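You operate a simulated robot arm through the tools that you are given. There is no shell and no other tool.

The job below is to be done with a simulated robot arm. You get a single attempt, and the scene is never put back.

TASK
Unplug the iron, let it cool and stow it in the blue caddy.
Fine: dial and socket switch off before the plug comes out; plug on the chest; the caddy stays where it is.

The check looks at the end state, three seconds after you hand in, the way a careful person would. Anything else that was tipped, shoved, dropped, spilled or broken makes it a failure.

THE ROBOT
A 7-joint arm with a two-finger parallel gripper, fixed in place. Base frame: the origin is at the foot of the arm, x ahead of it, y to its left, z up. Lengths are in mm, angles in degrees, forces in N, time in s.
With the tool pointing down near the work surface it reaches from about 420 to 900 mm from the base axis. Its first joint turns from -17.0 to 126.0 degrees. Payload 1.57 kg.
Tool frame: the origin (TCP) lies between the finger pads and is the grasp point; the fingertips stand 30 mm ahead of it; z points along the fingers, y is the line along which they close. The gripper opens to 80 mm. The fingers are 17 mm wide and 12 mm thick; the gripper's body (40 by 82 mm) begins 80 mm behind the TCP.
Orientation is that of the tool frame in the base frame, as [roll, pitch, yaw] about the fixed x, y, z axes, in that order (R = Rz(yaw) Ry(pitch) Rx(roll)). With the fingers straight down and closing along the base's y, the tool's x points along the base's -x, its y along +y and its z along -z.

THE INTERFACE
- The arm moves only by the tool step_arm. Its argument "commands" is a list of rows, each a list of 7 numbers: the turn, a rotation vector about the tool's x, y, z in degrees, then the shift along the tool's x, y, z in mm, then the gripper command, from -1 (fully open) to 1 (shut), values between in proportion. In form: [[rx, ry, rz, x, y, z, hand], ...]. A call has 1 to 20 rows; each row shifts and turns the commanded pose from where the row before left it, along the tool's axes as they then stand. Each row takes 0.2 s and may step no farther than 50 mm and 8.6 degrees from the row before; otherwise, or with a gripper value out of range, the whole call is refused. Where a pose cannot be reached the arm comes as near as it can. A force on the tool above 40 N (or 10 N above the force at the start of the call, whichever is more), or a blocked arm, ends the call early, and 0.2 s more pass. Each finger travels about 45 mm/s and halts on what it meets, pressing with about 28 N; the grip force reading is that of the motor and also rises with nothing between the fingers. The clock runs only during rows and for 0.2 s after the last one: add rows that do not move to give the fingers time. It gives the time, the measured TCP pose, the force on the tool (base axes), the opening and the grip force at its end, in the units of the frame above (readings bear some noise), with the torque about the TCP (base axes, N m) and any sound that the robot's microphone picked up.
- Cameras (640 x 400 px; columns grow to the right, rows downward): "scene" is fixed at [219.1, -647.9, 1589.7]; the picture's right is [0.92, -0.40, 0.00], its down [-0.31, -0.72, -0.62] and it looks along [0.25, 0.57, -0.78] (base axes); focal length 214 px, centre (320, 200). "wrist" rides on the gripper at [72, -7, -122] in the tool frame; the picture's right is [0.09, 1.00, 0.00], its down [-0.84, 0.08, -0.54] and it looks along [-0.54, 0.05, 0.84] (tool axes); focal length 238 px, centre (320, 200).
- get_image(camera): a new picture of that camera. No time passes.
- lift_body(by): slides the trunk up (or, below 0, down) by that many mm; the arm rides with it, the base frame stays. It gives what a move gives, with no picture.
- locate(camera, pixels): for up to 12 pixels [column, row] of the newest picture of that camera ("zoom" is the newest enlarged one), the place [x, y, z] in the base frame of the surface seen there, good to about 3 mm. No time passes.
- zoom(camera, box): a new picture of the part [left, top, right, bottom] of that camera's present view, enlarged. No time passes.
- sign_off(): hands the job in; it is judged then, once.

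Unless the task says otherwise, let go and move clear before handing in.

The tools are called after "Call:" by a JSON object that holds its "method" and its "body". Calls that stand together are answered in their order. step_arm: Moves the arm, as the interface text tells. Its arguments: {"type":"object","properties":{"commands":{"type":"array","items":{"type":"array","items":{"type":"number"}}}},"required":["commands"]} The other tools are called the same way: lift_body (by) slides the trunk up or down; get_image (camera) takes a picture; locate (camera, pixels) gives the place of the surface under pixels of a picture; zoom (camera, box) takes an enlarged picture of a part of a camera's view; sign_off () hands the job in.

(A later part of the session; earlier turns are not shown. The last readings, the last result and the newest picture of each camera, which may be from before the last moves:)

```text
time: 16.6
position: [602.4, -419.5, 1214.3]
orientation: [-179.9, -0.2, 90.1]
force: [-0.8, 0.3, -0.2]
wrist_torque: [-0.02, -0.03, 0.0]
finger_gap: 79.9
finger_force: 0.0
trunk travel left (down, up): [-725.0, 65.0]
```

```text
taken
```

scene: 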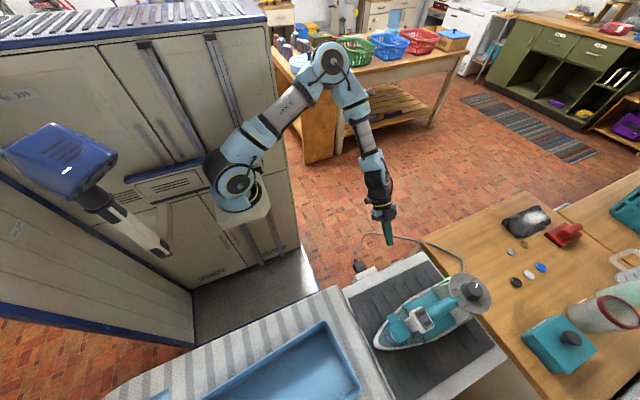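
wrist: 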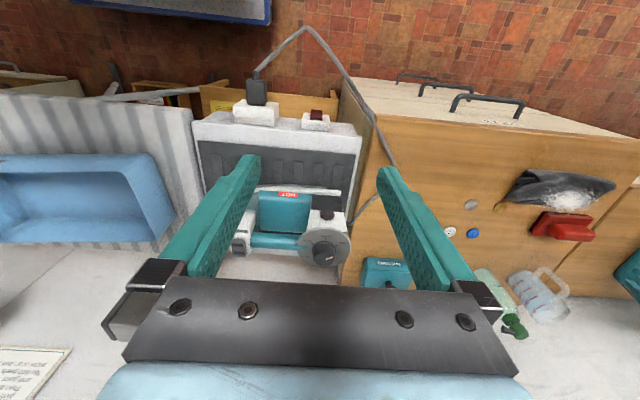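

The lamp beside the dial is dark and the knob lies at wrist (323,252) with the pointer toward LINEN. I'll zoom and measure the knob, disc and handle heights.

Call:
{"method": "zoom", "body": {"camera": "wrist", "box": [225, 180, 365, 280]}}

Call:
{"method": "locate", "body": {"camera": "wrist", "pixels": [[323, 252], [315, 258], [332, 258], [323, 262], [323, 244], [310, 240], [345, 240], [303, 246], [270, 241], [290, 240], [240, 243], [325, 232]]}}

```text
4.00 times, centred on (295, 230) of wrist
```

zoom: 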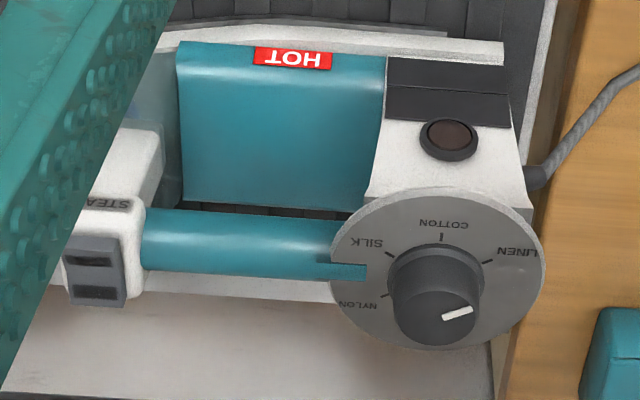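

```text
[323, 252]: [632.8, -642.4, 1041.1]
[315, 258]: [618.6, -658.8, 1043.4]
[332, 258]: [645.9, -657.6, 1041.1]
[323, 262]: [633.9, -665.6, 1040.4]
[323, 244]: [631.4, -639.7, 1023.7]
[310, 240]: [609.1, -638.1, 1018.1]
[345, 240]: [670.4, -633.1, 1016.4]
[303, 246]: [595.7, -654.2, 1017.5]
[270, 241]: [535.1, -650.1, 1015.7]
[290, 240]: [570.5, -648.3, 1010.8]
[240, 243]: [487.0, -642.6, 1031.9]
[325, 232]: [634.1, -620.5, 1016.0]
```

The handle's ON/OFF unit is marked STEAM, so I'll leave it alone; the knob centre works out near (632.5,-656) with its top at 1041. I'll hover above it with the fingers open.

Call:
{"method": "step_arm", "body": {"commands": [[0, 0, 0, -40, 5, 0, -1], [0, 0, 0, -40, 5, 0, -1], [0, 0, 0, -40, 5, 0, -1], [0, 0, 0, -40, 5, 0, -1], [0, 0, 0, -40, 5, 0, -1], [0, 0, 0, -36, 5, 0, -1], [0, 0, 0, 0, 0, 40, -1], [0, 0, 0, 0, 0, 40, -1], [0, 0, 0, 0, 0, 0, -1]]}}

Call:
{"method": "get_image", "body": {"camera": "wrist"}}

Call:
{"method": "get_image", "body": {"camera": "scene"}}

```text
time: 18.6
position: [632.7, -655.4, 1132.2]
orientation: [180.0, 0.1, 90.0]
force: [-0.2, 1.0, 0.5]
wrist_torque: [0.0, 0.02, 0.03]
finger_gap: 80.1
finger_force: 0.0
trunk travel left (down, up): [-725.0, 65.0]
```

```text
taken
```

wrist: 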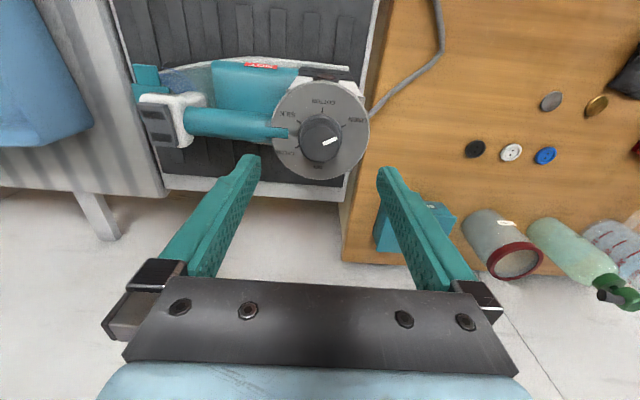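

```text
taken
```

scene: 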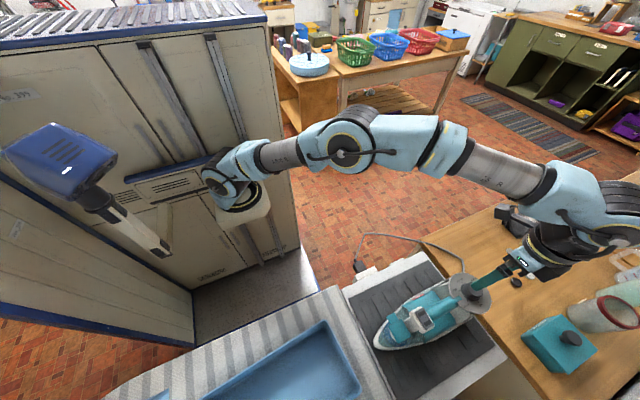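

The tool axis should meet the knob top at wrist pixel (321,141), and the knob appears right there. I'll zoom to check the centring.

Call:
{"method": "zoom", "body": {"camera": "wrist", "box": [260, 75, 380, 185]}}

Call:
{"method": "locate", "body": {"camera": "wrist", "pixels": [[320, 141], [308, 141], [332, 141], [320, 132], [320, 150], [280, 131], [230, 122], [330, 100], [355, 135], [295, 165], [322, 168], [180, 113]]}}

```text
3.64 times, centred on (320, 130) of wrist
```

zoom: 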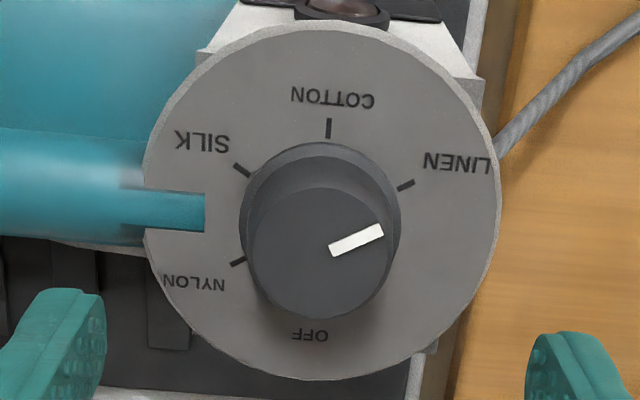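

```text
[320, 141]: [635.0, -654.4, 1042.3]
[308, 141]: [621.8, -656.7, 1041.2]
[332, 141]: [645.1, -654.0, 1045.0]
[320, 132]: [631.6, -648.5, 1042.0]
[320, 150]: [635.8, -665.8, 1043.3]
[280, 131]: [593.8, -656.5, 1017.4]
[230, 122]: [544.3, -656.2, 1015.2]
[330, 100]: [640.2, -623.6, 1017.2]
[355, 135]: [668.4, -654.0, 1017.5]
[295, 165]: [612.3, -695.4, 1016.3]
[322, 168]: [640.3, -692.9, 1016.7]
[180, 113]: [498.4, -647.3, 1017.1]
```

The knob is centred in x and about 3 mm further toward -y (centre ≈ -658); OFF lies at the -y side, so the knob needs +240° seen from above. I'll test how far the wrist can wind back by rotating 120° the other way at this height.

Call:
{"method": "step_arm", "body": {"commands": [[0, 0, 8.5, -0.2, 0, 0, -1], [0, 0, 8.5, 0, 0, 0, -1], [0, 0, 8.5, 0, 0, 0, -1], [0, 0, 8.5, 0, 0, 0, -1], [0, 0, 8.5, 0, 0, 0, -1], [0, 0, 8.5, 0, 0, 0, -1], [0, 0, 8.5, 0, 0, 0, -1], [0, 0, 8.5, 0, 0, 0, -1], [0, 0, 8.5, 0, 0, 0, -1], [0, 0, 8.5, 0, 0, 0, -1], [0, 0, 8.5, 0, 0, 0, -1], [0, 0, 8.5, 0, 0, 0, -1], [0, 0, 8.5, 0, 0, 0, -1], [0, 0, 8.5, 0, 0, 0, -1], [0, 0, 0, 0, 0, 0, -1]]}}

Call:
{"method": "get_image", "body": {"camera": "wrist"}}

Call:
{"method": "get_image", "body": {"camera": "scene"}}

```text
time: 21.8
position: [633.8, -655.9, 1133.9]
orientation: [-180.0, 0.0, -29.1]
force: [0.2, 0.1, -0.8]
wrist_torque: [0.01, 0.02, 0.03]
finger_gap: 80.1
finger_force: 0.0
trunk travel left (down, up): [-725.0, 65.0]
```

```text
taken
```

wrist: 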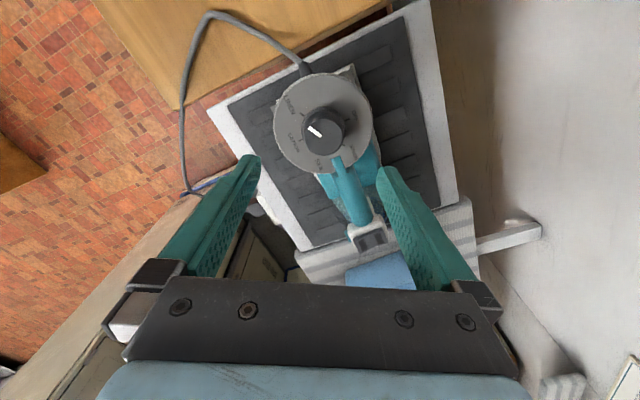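

```text
taken
```

scene: 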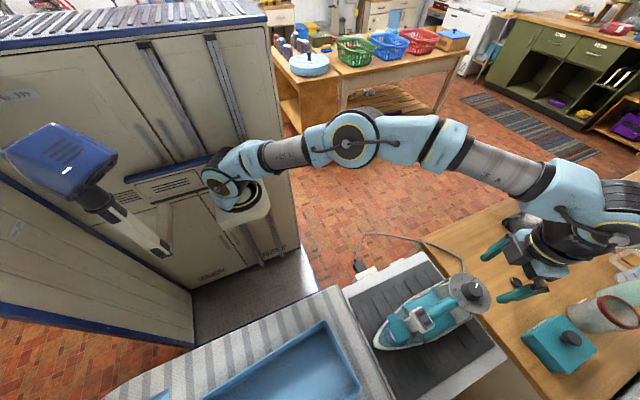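

The wrist wound back to yaw -29° without trouble. I'll zoom in here to cross-check the knob's centre from this second direction.

Call:
{"method": "zoom", "body": {"camera": "wrist", "box": [260, 75, 380, 185]}}

Call:
{"method": "locate", "body": {"camera": "wrist", "pixels": [[323, 131], [310, 131], [337, 131], [323, 120], [323, 141]]}}

```text
3.64 times, centred on (320, 130) of wrist
```

zoom: 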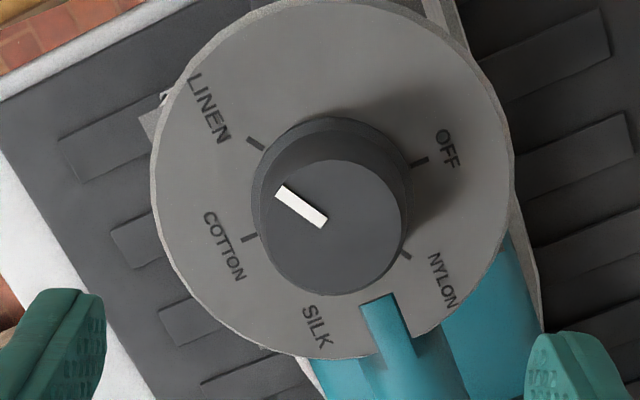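

```text
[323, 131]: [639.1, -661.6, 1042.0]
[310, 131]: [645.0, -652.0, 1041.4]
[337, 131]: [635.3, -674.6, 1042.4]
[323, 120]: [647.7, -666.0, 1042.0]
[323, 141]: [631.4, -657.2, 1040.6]
```

Two views agree on a knob centre near (633.8,-659.5). I'll wind back another 32° so the whole 240° turn ends inside the range already proven, and shift to centre.

Call:
{"method": "step_arm", "body": {"commands": [[0, 0, 0, 2.6, 3.0, 0, -1], [0, 0, 8, 0, 0, 0, -1], [0, 0, 8, 0, 0, 0, -1], [0, 0, 8, 0, 0, 0, -1], [0, 0, 8, 0, 0, 0, -1], [0, 0, 0, 0, 0, 0, -1], [0, 0, 0, 0, 0, 0, -1]]}}

Call:
{"method": "zoom", "body": {"camera": "wrist", "box": [260, 75, 380, 185]}}

```text
time: 23.4
position: [635.1, -659.0, 1134.3]
orientation: [-179.9, 0.0, -60.7]
force: [-0.6, 0.4, 0.0]
wrist_torque: [0.0, 0.03, 0.0]
finger_gap: 79.8
finger_force: 0.0
trunk travel left (down, up): [-725.0, 65.0]
```

```text
3.64 times, centred on (320, 130) of wrist
```

zoom: 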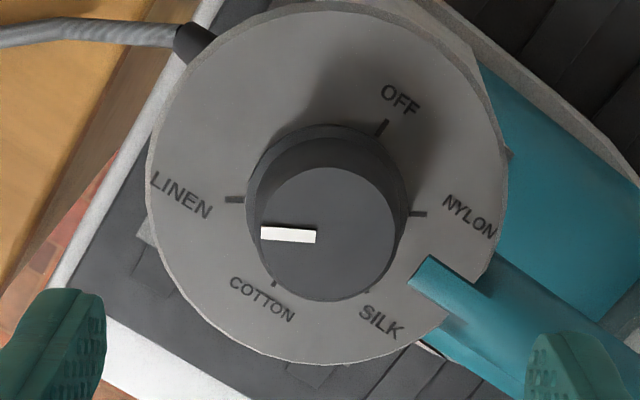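

Yaw -61° is reachable and the knob is within about 2 mm of centre. I'll trim, descend so the fingertips end about 7 mm above the disc, then close on the knob.

Call:
{"method": "step_arm", "body": {"commands": [[0, 0, 0, 0.3, 1.7, 0, -1], [0, 0, 0, 0, 0, 30, -1], [0, 0, 0, 0, 0, 30, -1], [0, 0, 0, 0, 0, 14, -1], [0, 0, 0, 0, 0, 5, -1], [0, 0, 0, 0, 0, 0, -1]]}}

Call:
{"method": "get_image", "body": {"camera": "wrist"}}

Call:
{"method": "zoom", "body": {"camera": "scene", "box": [420, 220, 540, 310]}}

```text
time: 24.8
position: [633.8, -660.2, 1056.2]
orientation: [-179.9, -0.1, -61.0]
force: [-0.6, 0.3, 0.5]
wrist_torque: [-0.01, 0.0, 0.01]
finger_gap: 79.9
finger_force: 0.0
trunk travel left (down, up): [-725.0, 65.0]
```

```text
taken
```

wrist: 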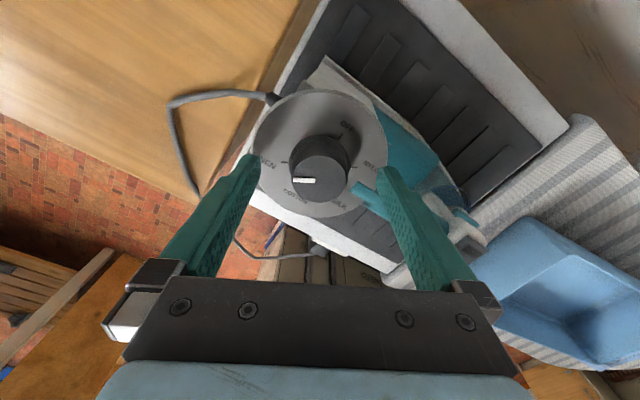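

```text
4.44 times, centred on (480, 265) of scene
```

zoom: 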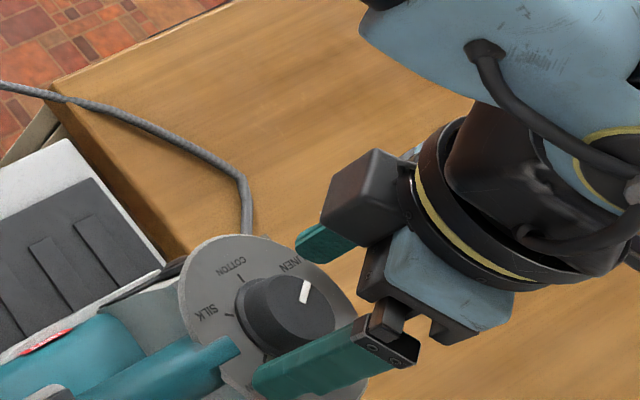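

The fingers straddle the knob and the knob top is centred at about (321,181), where the tool axis should be. I'll close on it.

Call:
{"method": "step_arm", "body": {"commands": [[0, 0, 0, 0, 0, 0, 0.2], [0, 0, 0, 0, 0, 0, 0.2], [0, 0, 0, 0, 0, 0, 1], [0, 0, 0, 0, 0, 0, 1], [0, 0, 0, 0, 0, 0, 1]]}}

Call:
{"method": "zoom", "body": {"camera": "wrist", "box": [240, 80, 400, 280]}}

```text
time: 26.0
position: [633.8, -661.1, 1056.8]
orientation: [-180.0, 0.1, -61.0]
force: [1.5, 0.1, -1.1]
wrist_torque: [0.01, -0.07, -0.03]
finger_gap: 37.3
finger_force: 28.1
trunk travel left (down, up): [-725.0, 65.0]
```

```text
2.00 times, centred on (320, 180) of wrist
```

zoom: 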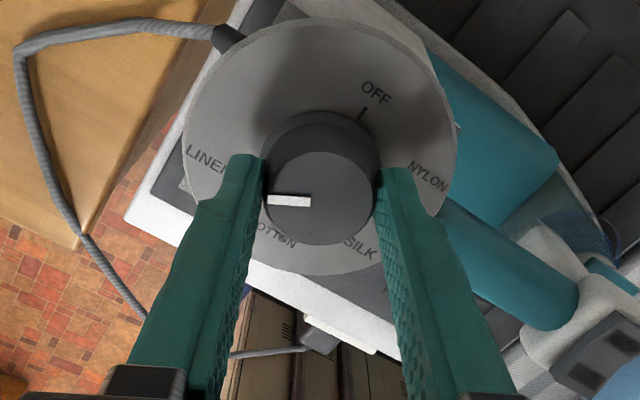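

The knob is held with a 37 mm gap and little side force. I'll turn it 60° anticlockwise toward COTTON and check that the knob turns and the iron stays put.

Call:
{"method": "step_arm", "body": {"commands": [[0, 0, -6, 0, 0, 0, 1], [0, 0, -6, 0, 0, 0, 1], [0, 0, -6, 0, 0, 0, 1], [0, 0, -6, 0, 0, 0, 1], [0, 0, -6, 0, 0, 0, 1], [0, 0, -6, 0, 0, 0, 1], [0, 0, -6, 0, 0, 0, 1], [0, 0, -6, 0, 0, 0, 1], [0, 0, -6, 0, 0, 0, 1], [0, 0, -6, 0, 0, 0, 1]]}}

Call:
{"method": "get_image", "body": {"camera": "wrist"}}

Call:
{"method": "zoom", "body": {"camera": "scene", "box": [370, 220, 540, 350]}}

```text
time: 28.2
position: [632.9, -661.0, 1055.7]
orientation: [-179.9, 0.0, -0.8]
force: [14.2, 9.2, 12.7]
wrist_torque: [0.35, -0.33, -0.02]
finger_gap: 37.5
finger_force: 27.7
trunk travel left (down, up): [-725.0, 65.0]
```

```text
taken
```

wrist: 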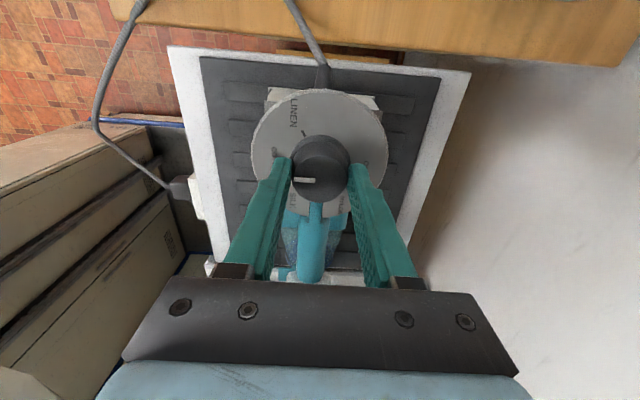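

```text
3.08 times, centred on (455, 285) of scene
```

zoom: 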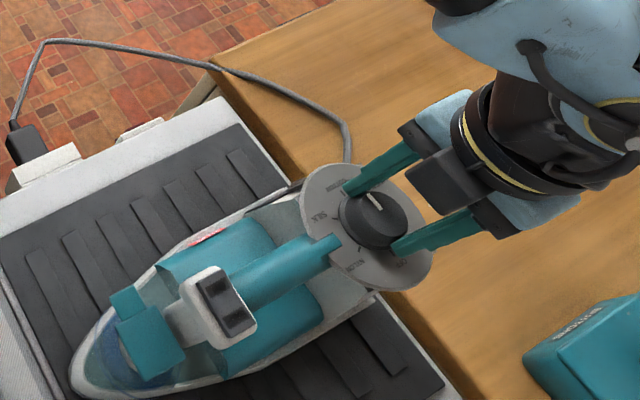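

The knob turned with the hand to COTTON and the iron stayed put, but about 17 N of side load built up. I'll ease the grip, nudge 1 mm toward the load-free side, re-grip and turn on to SILK.

Call:
{"method": "step_arm", "body": {"commands": [[0, 0, 0, 0, 0, 0, -0.2], [0, 0, 0, 1, 0, 0, -0.2], [0, 0, 0, 0, 0, 0, -0.2], [0, 0, 0, 0, 0, 0, 1], [0, 0, 0, 0, 0, 0, 1], [0, 0, 0, 0, 0, 0, 1]]}}

```text
time: 29.6
position: [633.7, -661.8, 1055.3]
orientation: [180.0, 0.1, -1.0]
force: [-1.7, 4.1, -0.2]
wrist_torque: [0.27, 0.24, 0.02]
finger_gap: 37.8
finger_force: 28.4
trunk travel left (down, up): [-725.0, 65.0]
```

The load dropped to about 4 N. I'll turn another 60° to SILK with a 0.8 mm trim.

Call:
{"method": "step_arm", "body": {"commands": [[0, 0, -6, 0, -0.8, 0, 1], [0, 0, -6, 0, 0, 0, 1], [0, 0, -6, 0, 0, 0, 1], [0, 0, -6, 0, 0, 0, 1], [0, 0, -6, 0, 0, 0, 1], [0, 0, -6, 0, 0, 0, 1], [0, 0, -6, 0, 0, 0, 1], [0, 0, -6, 0, 0, 0, 1], [0, 0, -6, 0, 0, 0, 1], [0, 0, -6, 0, 0, 0, 1], [0, 0, 0, 0, 0, 0, 1]]}}

Call:
{"method": "get_image", "body": {"camera": "wrist"}}

Call:
{"method": "zoom", "body": {"camera": "scene", "box": [370, 220, 540, 350]}}

```text
time: 32.0
position: [634.0, -661.0, 1055.3]
orientation: [180.0, 0.0, 59.1]
force: [3.1, 1.1, 0.2]
wrist_torque: [0.08, -0.07, 0.0]
finger_gap: 37.5
finger_force: 28.2
trunk travel left (down, up): [-725.0, 65.0]
```

```text
taken
```

wrist: 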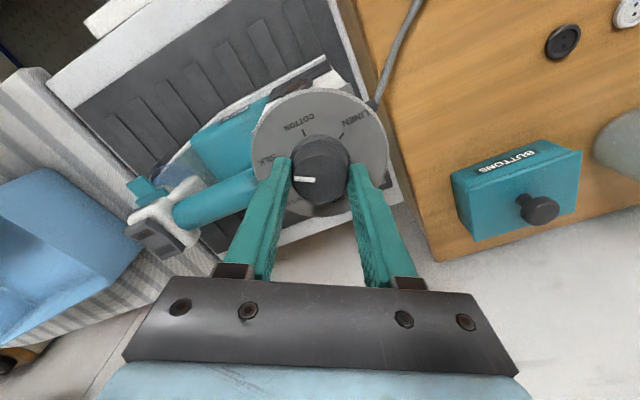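

```text
3.08 times, centred on (455, 285) of scene
```

zoom: 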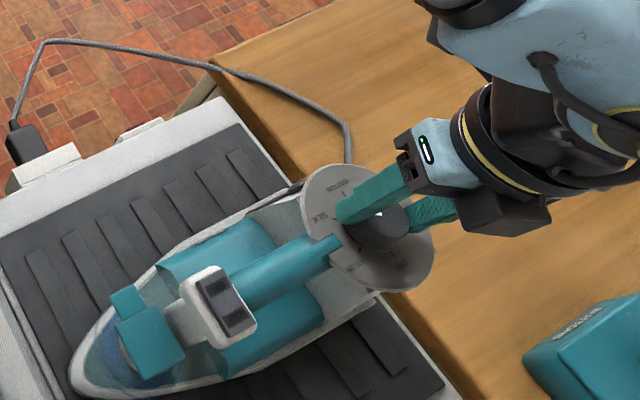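

The knob has followed to SILK with only about 3 N of load. I'll keep turning toward NYLON.

Call:
{"method": "step_arm", "body": {"commands": [[0, 0, -6, 0, 0, 0, 1], [0, 0, -6, 0, 0, 0, 1], [0, 0, -6, 0, 0, 0, 1], [0, 0, -6, 0, 0, 0, 1], [0, 0, -6, 0, 0, 0, 1], [0, 0, -6, 0, 0, 0, 1], [0, 0, -6, 0, 0, 0, 1], [0, 0, -6, 0, 0, 0, 1], [0, 0, -6, 0, 0, 0, 1], [0, 0, -6, 0, 0, 0, 1], [0, 0, 0, 0, 0, 0, 1]]}}

Call:
{"method": "get_image", "body": {"camera": "wrist"}}

Call:
{"method": "zoom", "body": {"camera": "scene", "box": [370, 220, 540, 350]}}

```text
time: 34.4
position: [633.6, -659.6, 1054.5]
orientation: [-180.0, 0.0, 119.2]
force: [-2.5, -1.3, -0.2]
wrist_torque: [0.0, 0.01, 0.0]
finger_gap: 37.1
finger_force: 28.1
trunk travel left (down, up): [-725.0, 65.0]
```

```text
taken
```

wrist: 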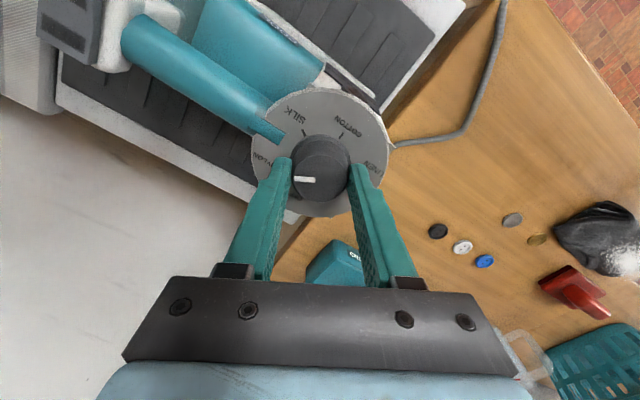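

```text
3.08 times, centred on (455, 285) of scene
```

zoom: 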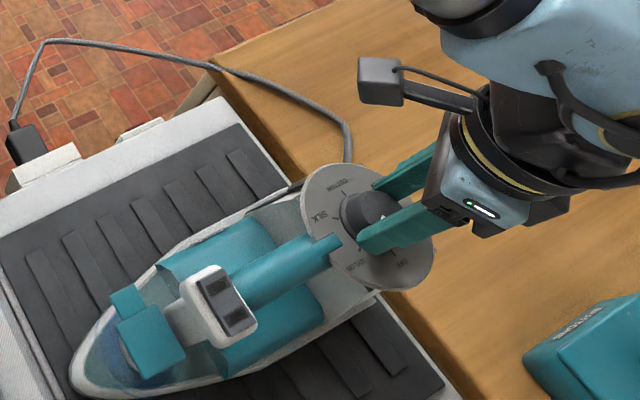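

The pointer is now at NYLON. I'll turn the last 60° to OFF, watching for an end stop.

Call:
{"method": "step_arm", "body": {"commands": [[0, 0, -6, 0, 0, 0, 1], [0, 0, -6, 0, 0, 0, 1], [0, 0, -6, 0, 0, 0, 1], [0, 0, -6, 0, 0, 0, 1], [0, 0, -6, 0, 0, 0, 1], [0, 0, -6, 0, 0, 0, 1], [0, 0, -6, 0, 0, 0, 1], [0, 0, -6, 0, 0, 0, 1], [0, 0, -6, 0, 0, 0, 1], [0, 0, -6, 0, 0, 0, 1], [0, 0, 0, 0, 0, 0, 1]]}}

Call:
{"method": "get_image", "body": {"camera": "wrist"}}

Call:
{"method": "zoom", "body": {"camera": "wrist", "box": [240, 80, 400, 240]}}

Call:
{"method": "zoom", "body": {"camera": "scene", "box": [370, 220, 540, 350]}}

```text
time: 36.8
position: [634.6, -661.1, 1055.6]
orientation: [180.0, 0.2, 179.2]
force: [9.0, 0.1, 0.4]
wrist_torque: [-0.15, -0.38, 0.02]
finger_gap: 37.4
finger_force: 27.6
trunk travel left (down, up): [-725.0, 65.0]
```

```text
taken
```

wrist: 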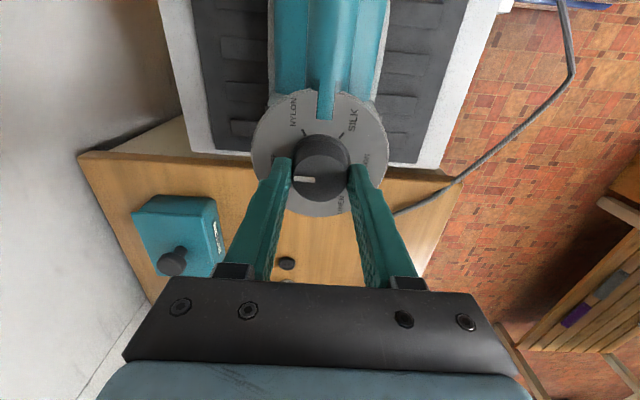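

```text
2.50 times, centred on (320, 160) of wrist
```

zoom: 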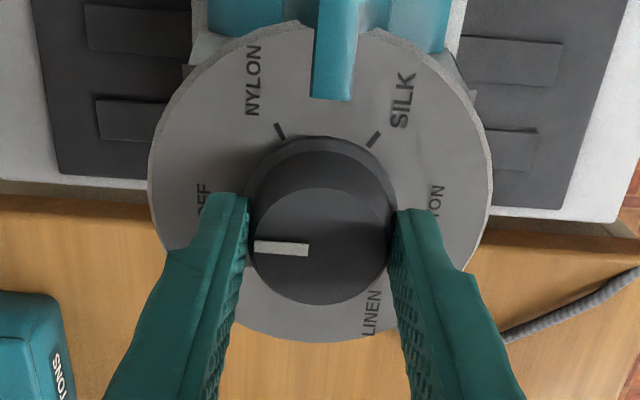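

```text
3.08 times, centred on (455, 285) of scene
```

zoom: 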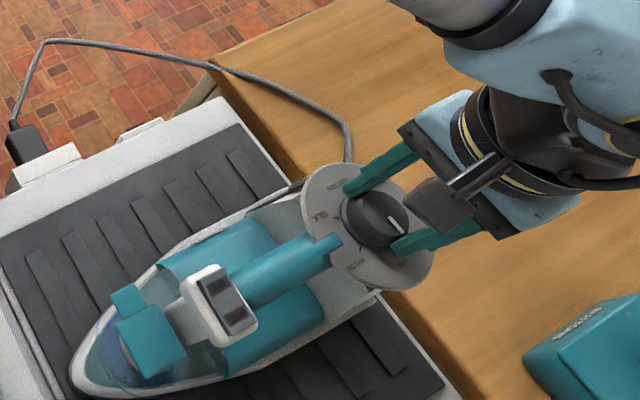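

The pointer now aims at OFF on the -y side. I'll release, rise and check it closely.

Call:
{"method": "step_arm", "body": {"commands": [[0, 0, 0, 0, 0, 0, -0.3], [0, 0, 0, 0, 0, 0, -1], [0, 0, 0, 0, 0, 0, -1], [0, 0, 0, 0, 0, 0, -1], [0, 0, 0, 0, 0, -30, -1], [0, 0, 0, 0, 0, -45, -1], [0, 0, 0, 0, 0, -45, -1]]}}

Call:
{"method": "get_image", "body": {"camera": "wrist"}}

Call:
{"method": "zoom", "body": {"camera": "wrist", "box": [260, 60, 380, 160]}}

Call:
{"method": "get_image", "body": {"camera": "scene"}}

```text
time: 38.4
position: [637.8, -661.6, 1175.7]
orientation: [180.0, 0.1, 179.1]
force: [0.3, 0.3, 0.5]
wrist_torque: [-0.03, 0.03, 0.01]
finger_gap: 80.0
finger_force: 0.0
trunk travel left (down, up): [-725.0, 65.0]
```

```text
taken
```

wrist: 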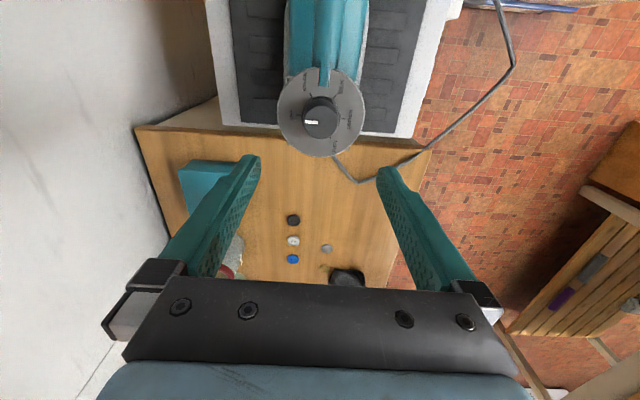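

```text
4.00 times, centred on (320, 110) of wrist
```

zoom: 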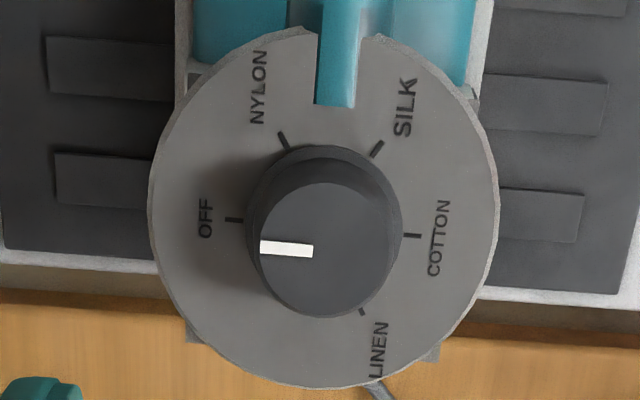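

```text
taken
```

scene: 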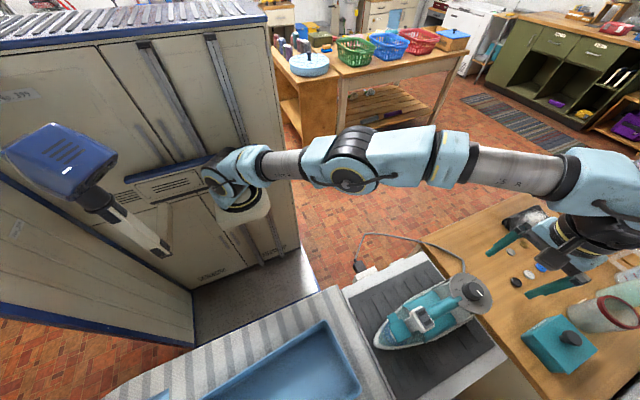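

The pointer lines up with the OFF tick at zoom (234,220), and the socket switch is already off. Next is the plug: I'll rise, turn to yaw 90° and go back out in front of the socket.

Call:
{"method": "step_arm", "body": {"commands": [[0, 0, 0, 0, 0, -40, -1], [0, 0, 8.1, 0, 0, 0, -1], [0, 0, 8.1, 0, 0, 0, -1], [0, 0, 8.1, 0, 0, 0, -1], [0, 0, 8.1, 0, 0, 0, -1], [0, 0, 8.1, 0, 0, 0, -1], [0, 0, 8.1, 0, 0, 0, -1], [0, 0, 8.1, 0, 0, 0, -1], [0, 0, 8.1, 0, 0, 0, -1], [0, 0, 8.1, 0, 0, 0, -1], [0, 0, 8.1, 0, 0, 0, -1], [0, 0, 8.1, 0, 0, 0, -1], [0, 0, 0, 40, -20, 0, -1], [0, 0, 0, 40, -20, 0, -1], [0, 0, 0, 40, -20, 0, -1], [0, 0, 0, 40, -20, 0, -1], [0, 0, 0, 40, -20, 0, -1], [0, 0, 0, 40, -20, 0, -1], [0, 0, 0, 40, -20, 0, -1], [0, 0, 0, 40, -16, 0, -1]]}}

Call:
{"method": "get_image", "body": {"camera": "wrist"}}

```text
time: 42.6
position: [474.3, -337.2, 1214.6]
orientation: [180.0, 0.1, 90.0]
force: [0.8, -0.7, -0.7]
wrist_torque: [0.02, 0.05, -0.01]
finger_gap: 80.1
finger_force: 0.2
out of reach, approached as far as the arm can: row 1
trunk travel left (down, up): [-725.0, 65.0]
```

```text
taken
```

wrist: 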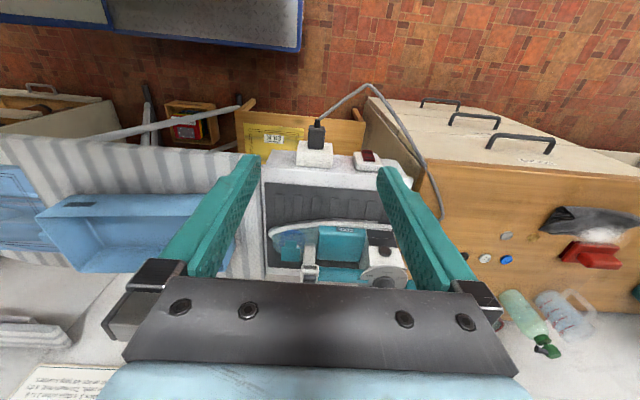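

I'm now in front of the socket, and the iron's tag at wrist (347,230) looks different from the red HOT one. I'll zoom in on it and on the plug and tray.

Call:
{"method": "zoom", "body": {"camera": "wrist", "box": [260, 190, 420, 290]}}

Call:
{"method": "zoom", "body": {"camera": "wrist", "box": [280, 80, 400, 180]}}

Call:
{"method": "zoom", "body": {"camera": "wrist", "box": [0, 150, 240, 300]}}

Call:
{"method": "locate", "body": {"camera": "wrist", "pixels": [[317, 130], [310, 135], [323, 135], [317, 145], [317, 122], [303, 160], [330, 160], [316, 152], [20, 185], [80, 205], [10, 165], [60, 230]]}}

```text
4.00 times, centred on (340, 240) of wrist
```

zoom: 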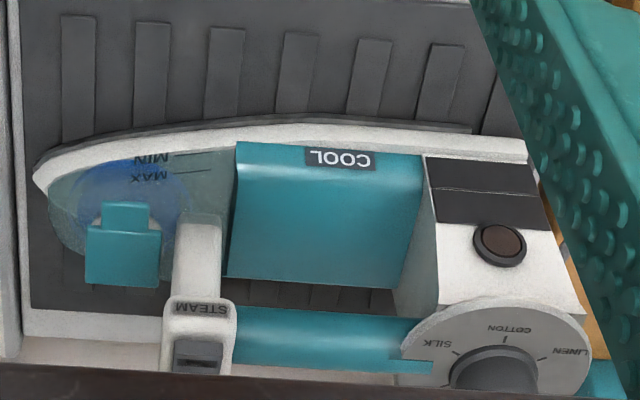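

```text
4.00 times, centred on (340, 130) of wrist
```

zoom: 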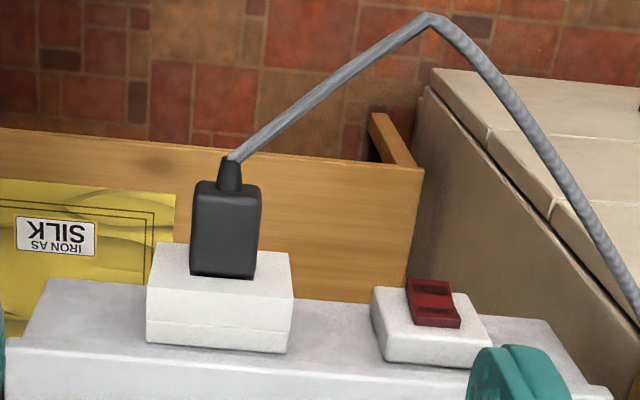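

```text
2.67 times, centred on (120, 225) of wrist
```

zoom: 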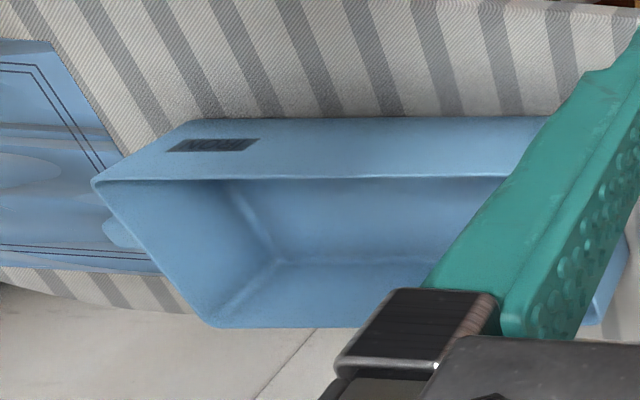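

```text
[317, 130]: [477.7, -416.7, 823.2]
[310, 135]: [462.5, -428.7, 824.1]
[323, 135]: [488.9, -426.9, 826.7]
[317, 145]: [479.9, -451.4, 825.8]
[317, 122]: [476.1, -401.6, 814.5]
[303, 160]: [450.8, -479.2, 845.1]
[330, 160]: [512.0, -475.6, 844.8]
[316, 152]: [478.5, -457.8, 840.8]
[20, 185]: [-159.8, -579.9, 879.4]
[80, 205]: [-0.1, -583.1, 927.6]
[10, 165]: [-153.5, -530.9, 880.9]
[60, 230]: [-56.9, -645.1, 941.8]
```

The tag now reads COOL, and the plug body spans about x 462–490, y -418 to -460, top z 825. I'll move above the plug with the fingers set to close along x.

Call:
{"method": "step_arm", "body": {"commands": [[0, 0, 0, -25, 0.6, 40, -1], [0, 0, 0, -25, 0.6, 40, -1], [0, 0, 0, -25, 0.6, 40, -1], [0, 0, 0, -24, 0.6, 40, -1], [0, 0, 0, 0, 0, 40, -1], [0, 0, 0, 0, 0, 44, -1], [0, 0, 0, 0, 0, 0, -1]]}}

Call:
{"method": "get_image", "body": {"camera": "wrist"}}

Call:
{"method": "zoom", "body": {"camera": "scene", "box": [320, 170, 480, 300]}}

```text
time: 44.2
position: [477.2, -433.6, 967.4]
orientation: [-179.9, -0.1, 90.0]
force: [0.7, 0.4, 0.4]
wrist_torque: [0.02, 0.0, 0.0]
finger_gap: 79.9
finger_force: 0.1
trunk travel left (down, up): [-725.0, 65.0]
```

```text
taken
```

wrist: 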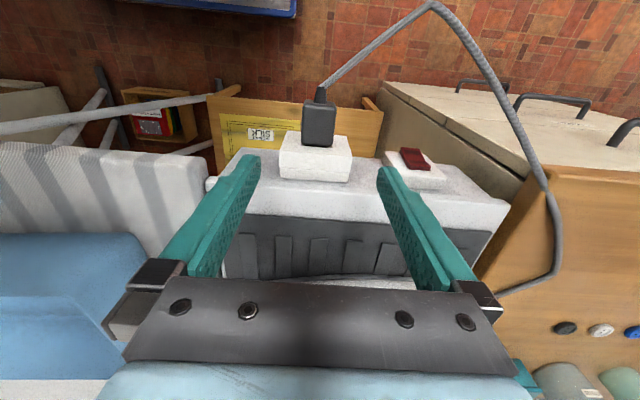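

```text
3.08 times, centred on (400, 235) of scene
```

zoom: 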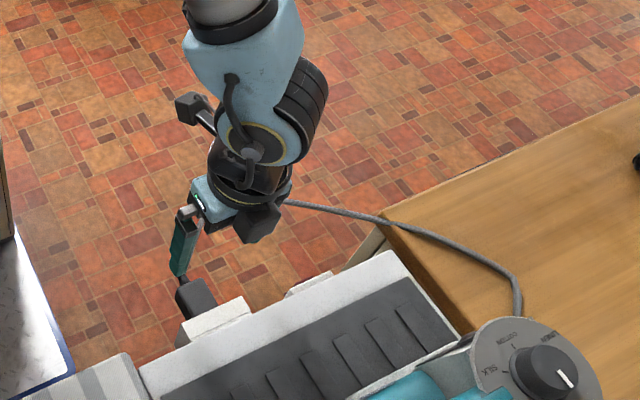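

The plug lies on the tool axis within about 2 mm. I'll descend so the pads straddle it.

Call:
{"method": "step_arm", "body": {"commands": [[0, 0, 0, 0, -1.2, 40, -1], [0, 0, 0, 0, 0, 40, -1], [0, 0, 0, -1, 0, 20, -1], [0, 0, 0, 0, 0, 0, -1]]}}

Call:
{"method": "get_image", "body": {"camera": "wrist"}}

Call:
{"method": "zoom", "body": {"camera": "scene", "box": [320, 220, 420, 300]}}

```text
time: 45.2
position: [475.5, -436.7, 865.6]
orientation: [179.9, 0.1, 90.0]
force: [0.0, 0.1, 0.0]
wrist_torque: [-0.03, -0.01, 0.03]
finger_gap: 80.1
finger_force: 0.0
trunk travel left (down, up): [-725.0, 65.0]
```

```text
taken
```

wrist: 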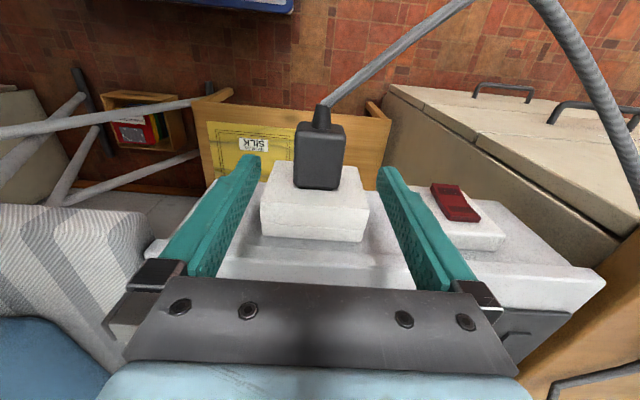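

```text
5.00 times, centred on (370, 260) of scene
```

zoom: 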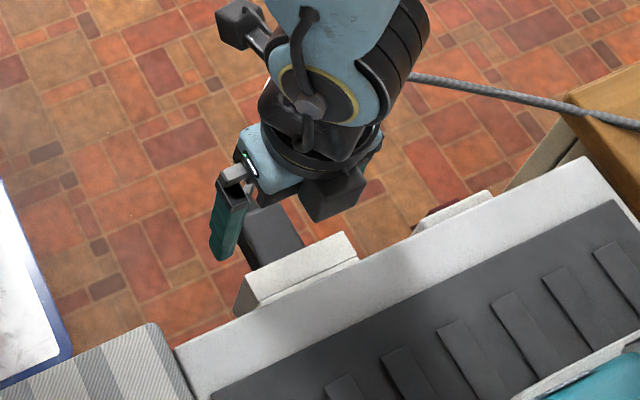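

The plug is centred between the open fingers. I'll go down the last 33 mm and close.

Call:
{"method": "step_arm", "body": {"commands": [[0, 0, 0, 0, 0, 20, -1], [0, 0, 0, 0, 0, 13, -1], [0, 0, 0, 0, 0, 0, -1], [0, 0, 0, 0, 0, 0, 0], [0, 0, 0, 0, 0, 0, 0.6], [0, 0, 0, 0, 0, 0, 1], [0, 0, 0, 0, 0, 0, 1], [0, 0, 0, 0, 0, 0, 1]]}}

Call:
{"method": "get_image", "body": {"camera": "wrist"}}

```text
time: 47.0
position: [474.7, -434.2, 833.5]
orientation: [179.9, 0.0, 89.9]
force: [5.2, 0.7, 0.1]
wrist_torque: [-0.01, -0.11, 0.07]
finger_gap: 37.2
finger_force: 28.2
trunk travel left (down, up): [-725.0, 65.0]
```

```text
taken
```

wrist: 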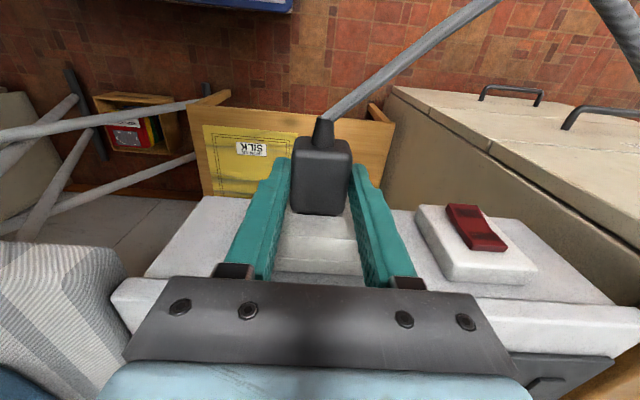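

The plug is gripped with a 37 mm gap. Dial and switch are both off, so I'll pull straight out along +y.

Call:
{"method": "step_arm", "body": {"commands": [[0, 0, 0, 4, 0, 0, 1], [0, 0, 0, 4, 0, 0, 1], [0, 0, 0, 4, 0, 0, 1], [0, 0, 0, 4, 0, 0, 1], [0, 0, 0, 4, 0, 0, 1], [0, 0, 0, 4, 0, 0, 1]]}}

Call:
{"method": "get_image", "body": {"camera": "wrist"}}

```text
time: 48.4
position: [475.0, -411.5, 836.2]
orientation: [-179.9, 0.0, 90.0]
force: [0.3, 0.3, 0.3]
wrist_torque: [0.04, -0.02, 0.03]
finger_gap: 37.2
finger_force: 28.6
trunk travel left (down, up): [-725.0, 65.0]
```

```text
taken
```

wrist: 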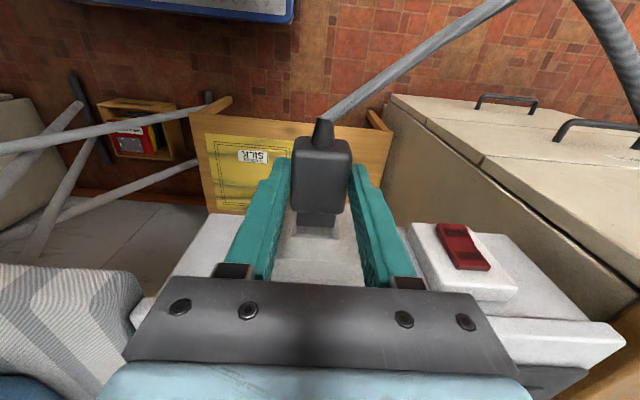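

The plug moved 23 mm with its pins now visible at (315,222), and the force is nil. I'll draw it the rest of the way out.

Call:
{"method": "step_arm", "body": {"commands": [[0, 0, 0, 6, 0, 0, 1], [0, 0, 0, 8, 0, 0, 1], [0, 0, 0, 8, 0, 0, 1], [0, 0, 0, 8, 0, 0, 1], [0, 0, 0, 0, 0, 0, 1]]}}

Call:
{"method": "get_image", "body": {"camera": "wrist"}}

Call:
{"method": "zoom", "body": {"camera": "scene", "box": [320, 200, 480, 300]}}

```text
time: 49.6
position: [475.3, -381.3, 835.6]
orientation: [180.0, 0.0, 89.9]
force: [0.3, 0.5, -1.2]
wrist_torque: [-0.02, -0.01, 0.0]
finger_gap: 37.0
finger_force: 28.0
trunk travel left (down, up): [-725.0, 65.0]
```

```text
taken
```

wrist: 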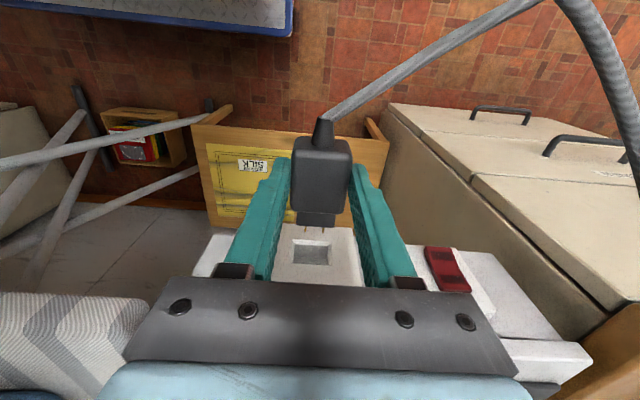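

```text
4.00 times, centred on (400, 250) of scene
```

zoom: 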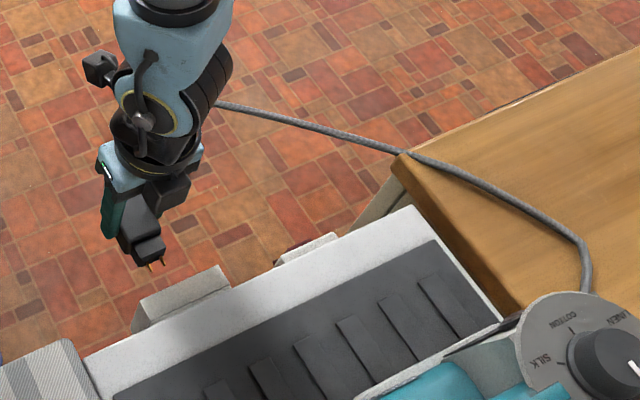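

The plug is fully out with its two pins showing. I'll lift it clear and watch how the cable follows.

Call:
{"method": "step_arm", "body": {"commands": [[0, 0, 0, 0, 0, -25, 1], [0, 0, 0, 0, 0, -40, 1], [0, 0, 0, 0, 0, -40, 1], [0, 0, 0, 0, 0, -40, 1], [0, 0, 0, 0, 0, -20, 1], [0, 0, 0, 0, 0, 0, 1]]}}

Call:
{"method": "get_image", "body": {"camera": "wrist"}}

Call:
{"method": "get_image", "body": {"camera": "scene"}}

```text
time: 51.0
position: [474.7, -379.7, 1001.8]
orientation: [179.9, 0.0, 89.9]
force: [0.3, -1.2, -0.4]
wrist_torque: [0.03, -0.01, 0.0]
finger_gap: 37.0
finger_force: 27.6
trunk travel left (down, up): [-725.0, 65.0]
```

```text
taken
```

wrist: 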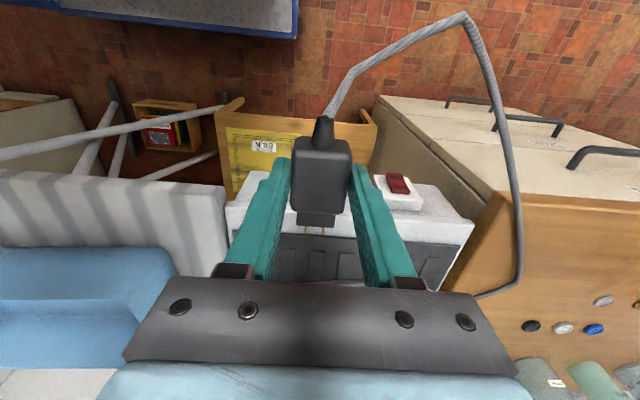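

```text
taken
```

scene: 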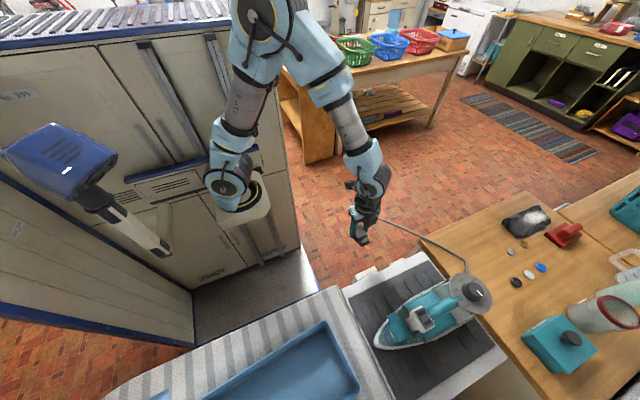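

The cable follows as a loose chain. Before placing the plug I'll measure the chest's edges and the buttons so nothing there gets touched.

Call:
{"method": "locate", "body": {"camera": "scene", "pixels": [[516, 282], [528, 274], [540, 268], [510, 250], [523, 243], [430, 243], [422, 240], [480, 330], [470, 250], [465, 262], [440, 250], [500, 200]]}}

Call:
{"method": "zoom", "body": {"camera": "scene", "box": [380, 190, 560, 300]}}

```text
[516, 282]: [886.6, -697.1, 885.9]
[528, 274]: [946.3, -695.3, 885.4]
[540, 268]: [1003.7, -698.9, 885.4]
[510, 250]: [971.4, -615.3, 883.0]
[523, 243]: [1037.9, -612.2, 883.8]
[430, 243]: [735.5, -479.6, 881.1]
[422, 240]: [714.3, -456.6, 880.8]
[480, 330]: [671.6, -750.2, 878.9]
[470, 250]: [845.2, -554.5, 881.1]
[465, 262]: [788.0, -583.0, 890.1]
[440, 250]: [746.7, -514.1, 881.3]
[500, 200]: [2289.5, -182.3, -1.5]
```

```text
3.56 times, centred on (470, 245) of scene
```

zoom: 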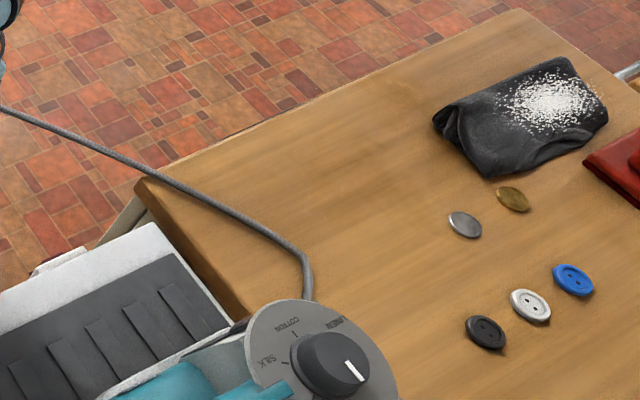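

The chest top (z ≈ 881) is free over x 720–880, y -460 to -660, with its near corner at about (705,-455). I'll carry the plug across in front of the chest and turn it so the cable leaves toward the iron's side.

Call:
{"method": "step_arm", "body": {"commands": [[0, 0, 0, 0, 42, 0, 1], [0, 0, 0, 0, 42, 0, 1], [0, 0, 0, 0, 42, 0, 1], [0, 0, 0, 0, 42, 0, 1], [0, 0, 0, 0, 42, 0, 1], [0, 0, 0, 0, 42, 0, 1], [0, 0, 0, 0, 42, 0, 1], [0, 0, 0, 0, 42, 0, 1], [0, 0, 0, 0, 0, 0, 1]]}}

Call:
{"method": "get_image", "body": {"camera": "scene"}}

Call:
{"method": "get_image", "body": {"camera": "wrist"}}

```text
time: 53.0
position: [812.9, -385.7, 1005.1]
orientation: [-179.8, 0.1, 89.9]
force: [-1.7, -0.6, -0.4]
wrist_torque: [-0.02, 0.01, -0.02]
finger_gap: 37.1
finger_force: 28.1
trunk travel left (down, up): [-725.0, 65.0]
```

```text
taken
```

scene: 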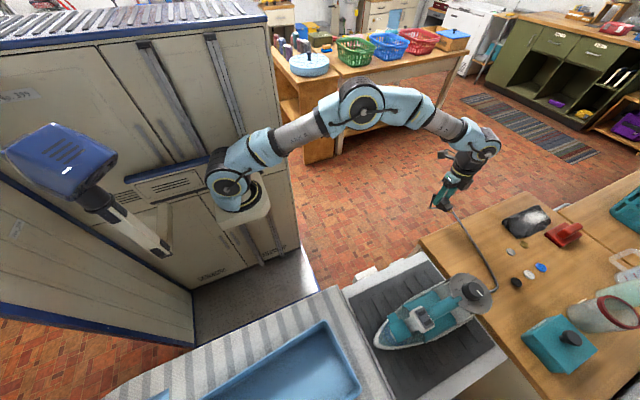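

```text
taken
```

wrist: 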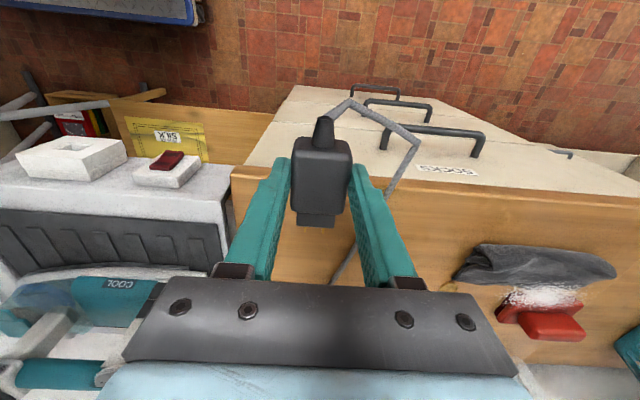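

The rope now kinks at about scene (494,289), near the black button at (516,282). I'll check the gap before going further.

Call:
{"method": "zoom", "body": {"camera": "scene", "box": [420, 170, 560, 310]}}

Call:
{"method": "locate", "body": {"camera": "scene", "pixels": [[495, 290], [494, 284], [488, 272], [480, 258], [472, 245], [465, 232], [460, 222], [516, 282], [485, 294], [456, 212]]}}

```text
2.86 times, centred on (490, 240) of scene
```

zoom: 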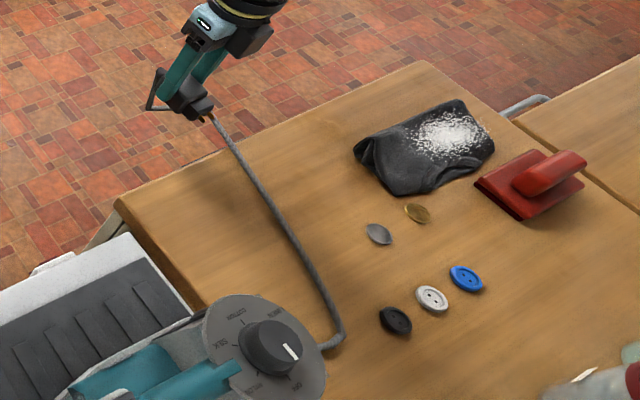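

```text
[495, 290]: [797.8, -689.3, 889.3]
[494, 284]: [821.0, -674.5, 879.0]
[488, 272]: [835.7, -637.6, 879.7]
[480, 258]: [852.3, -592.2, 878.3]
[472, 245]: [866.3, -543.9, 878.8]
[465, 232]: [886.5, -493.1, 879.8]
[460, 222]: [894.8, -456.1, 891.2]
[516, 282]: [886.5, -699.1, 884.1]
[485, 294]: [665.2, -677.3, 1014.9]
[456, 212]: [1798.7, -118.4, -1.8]
```

The rope is clear of every button but has swung to the plug's +x side, where it could wrap round the plug later. I'll carry the plug back toward -x slowly and turn it so the cable leaves on the -x side before placing it.

Call:
{"method": "step_arm", "body": {"commands": [[0, 0, 0, 0, -30, 0, 1], [0, 0, 0, 0, -30, 0, 1], [0, 0, 0, 0, -30, 0, 1], [0, 0, 0, 0, -30, 0, 1], [0, 0, 0, 0, -30, 0, 1], [0, 0, 0, 0, -30, 0, 1], [0, 0, 0, 0, -30, 0, 1], [0, 0, -8.5, 0, 0, 0, 1], [0, 0, -8.5, 0, 0, 0, 1], [0, 0, -8.5, 0, 0, 0, 1], [0, 0, -8.5, 0, 0, 0, 1], [0, 0, -8.5, 0, 0, 0, 1], [0, 0, -8.5, 0, 0, 0, 1], [0, 0, -8.5, 0, 0, 0, 1], [0, 0, -8.5, 0, 0, 0, 1], [0, 0, -8.5, 0, 0, 0, 1], [0, 0, -8.5, 0, 0, 0, 1], [0, 0, -5, 0, 0, 0, 1], [0, 0, 0, 0, 0, 0, 1]]}}

Call:
{"method": "get_image", "body": {"camera": "scene"}}

Call:
{"method": "get_image", "body": {"camera": "wrist"}}

```text
time: 57.0
position: [602.2, -380.2, 999.0]
orientation: [-180.0, 0.0, 180.0]
force: [-0.2, -0.1, -0.8]
wrist_torque: [0.01, 0.01, 0.03]
finger_gap: 36.8
finger_force: 28.1
trunk travel left (down, up): [-725.0, 65.0]
```

```text
taken
```

scene: 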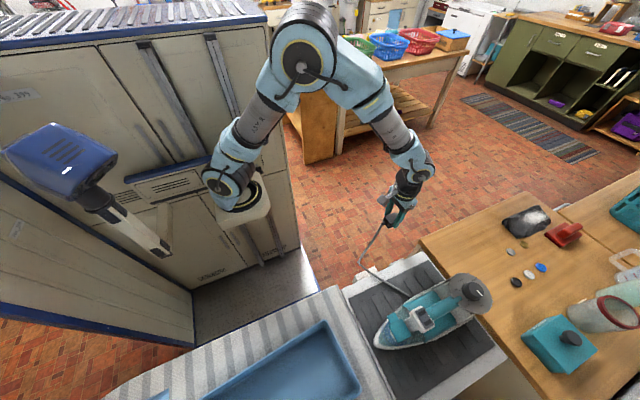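

```text
taken
```

wrist: 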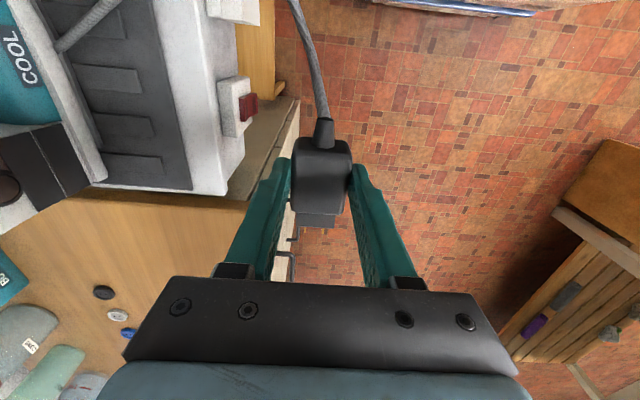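

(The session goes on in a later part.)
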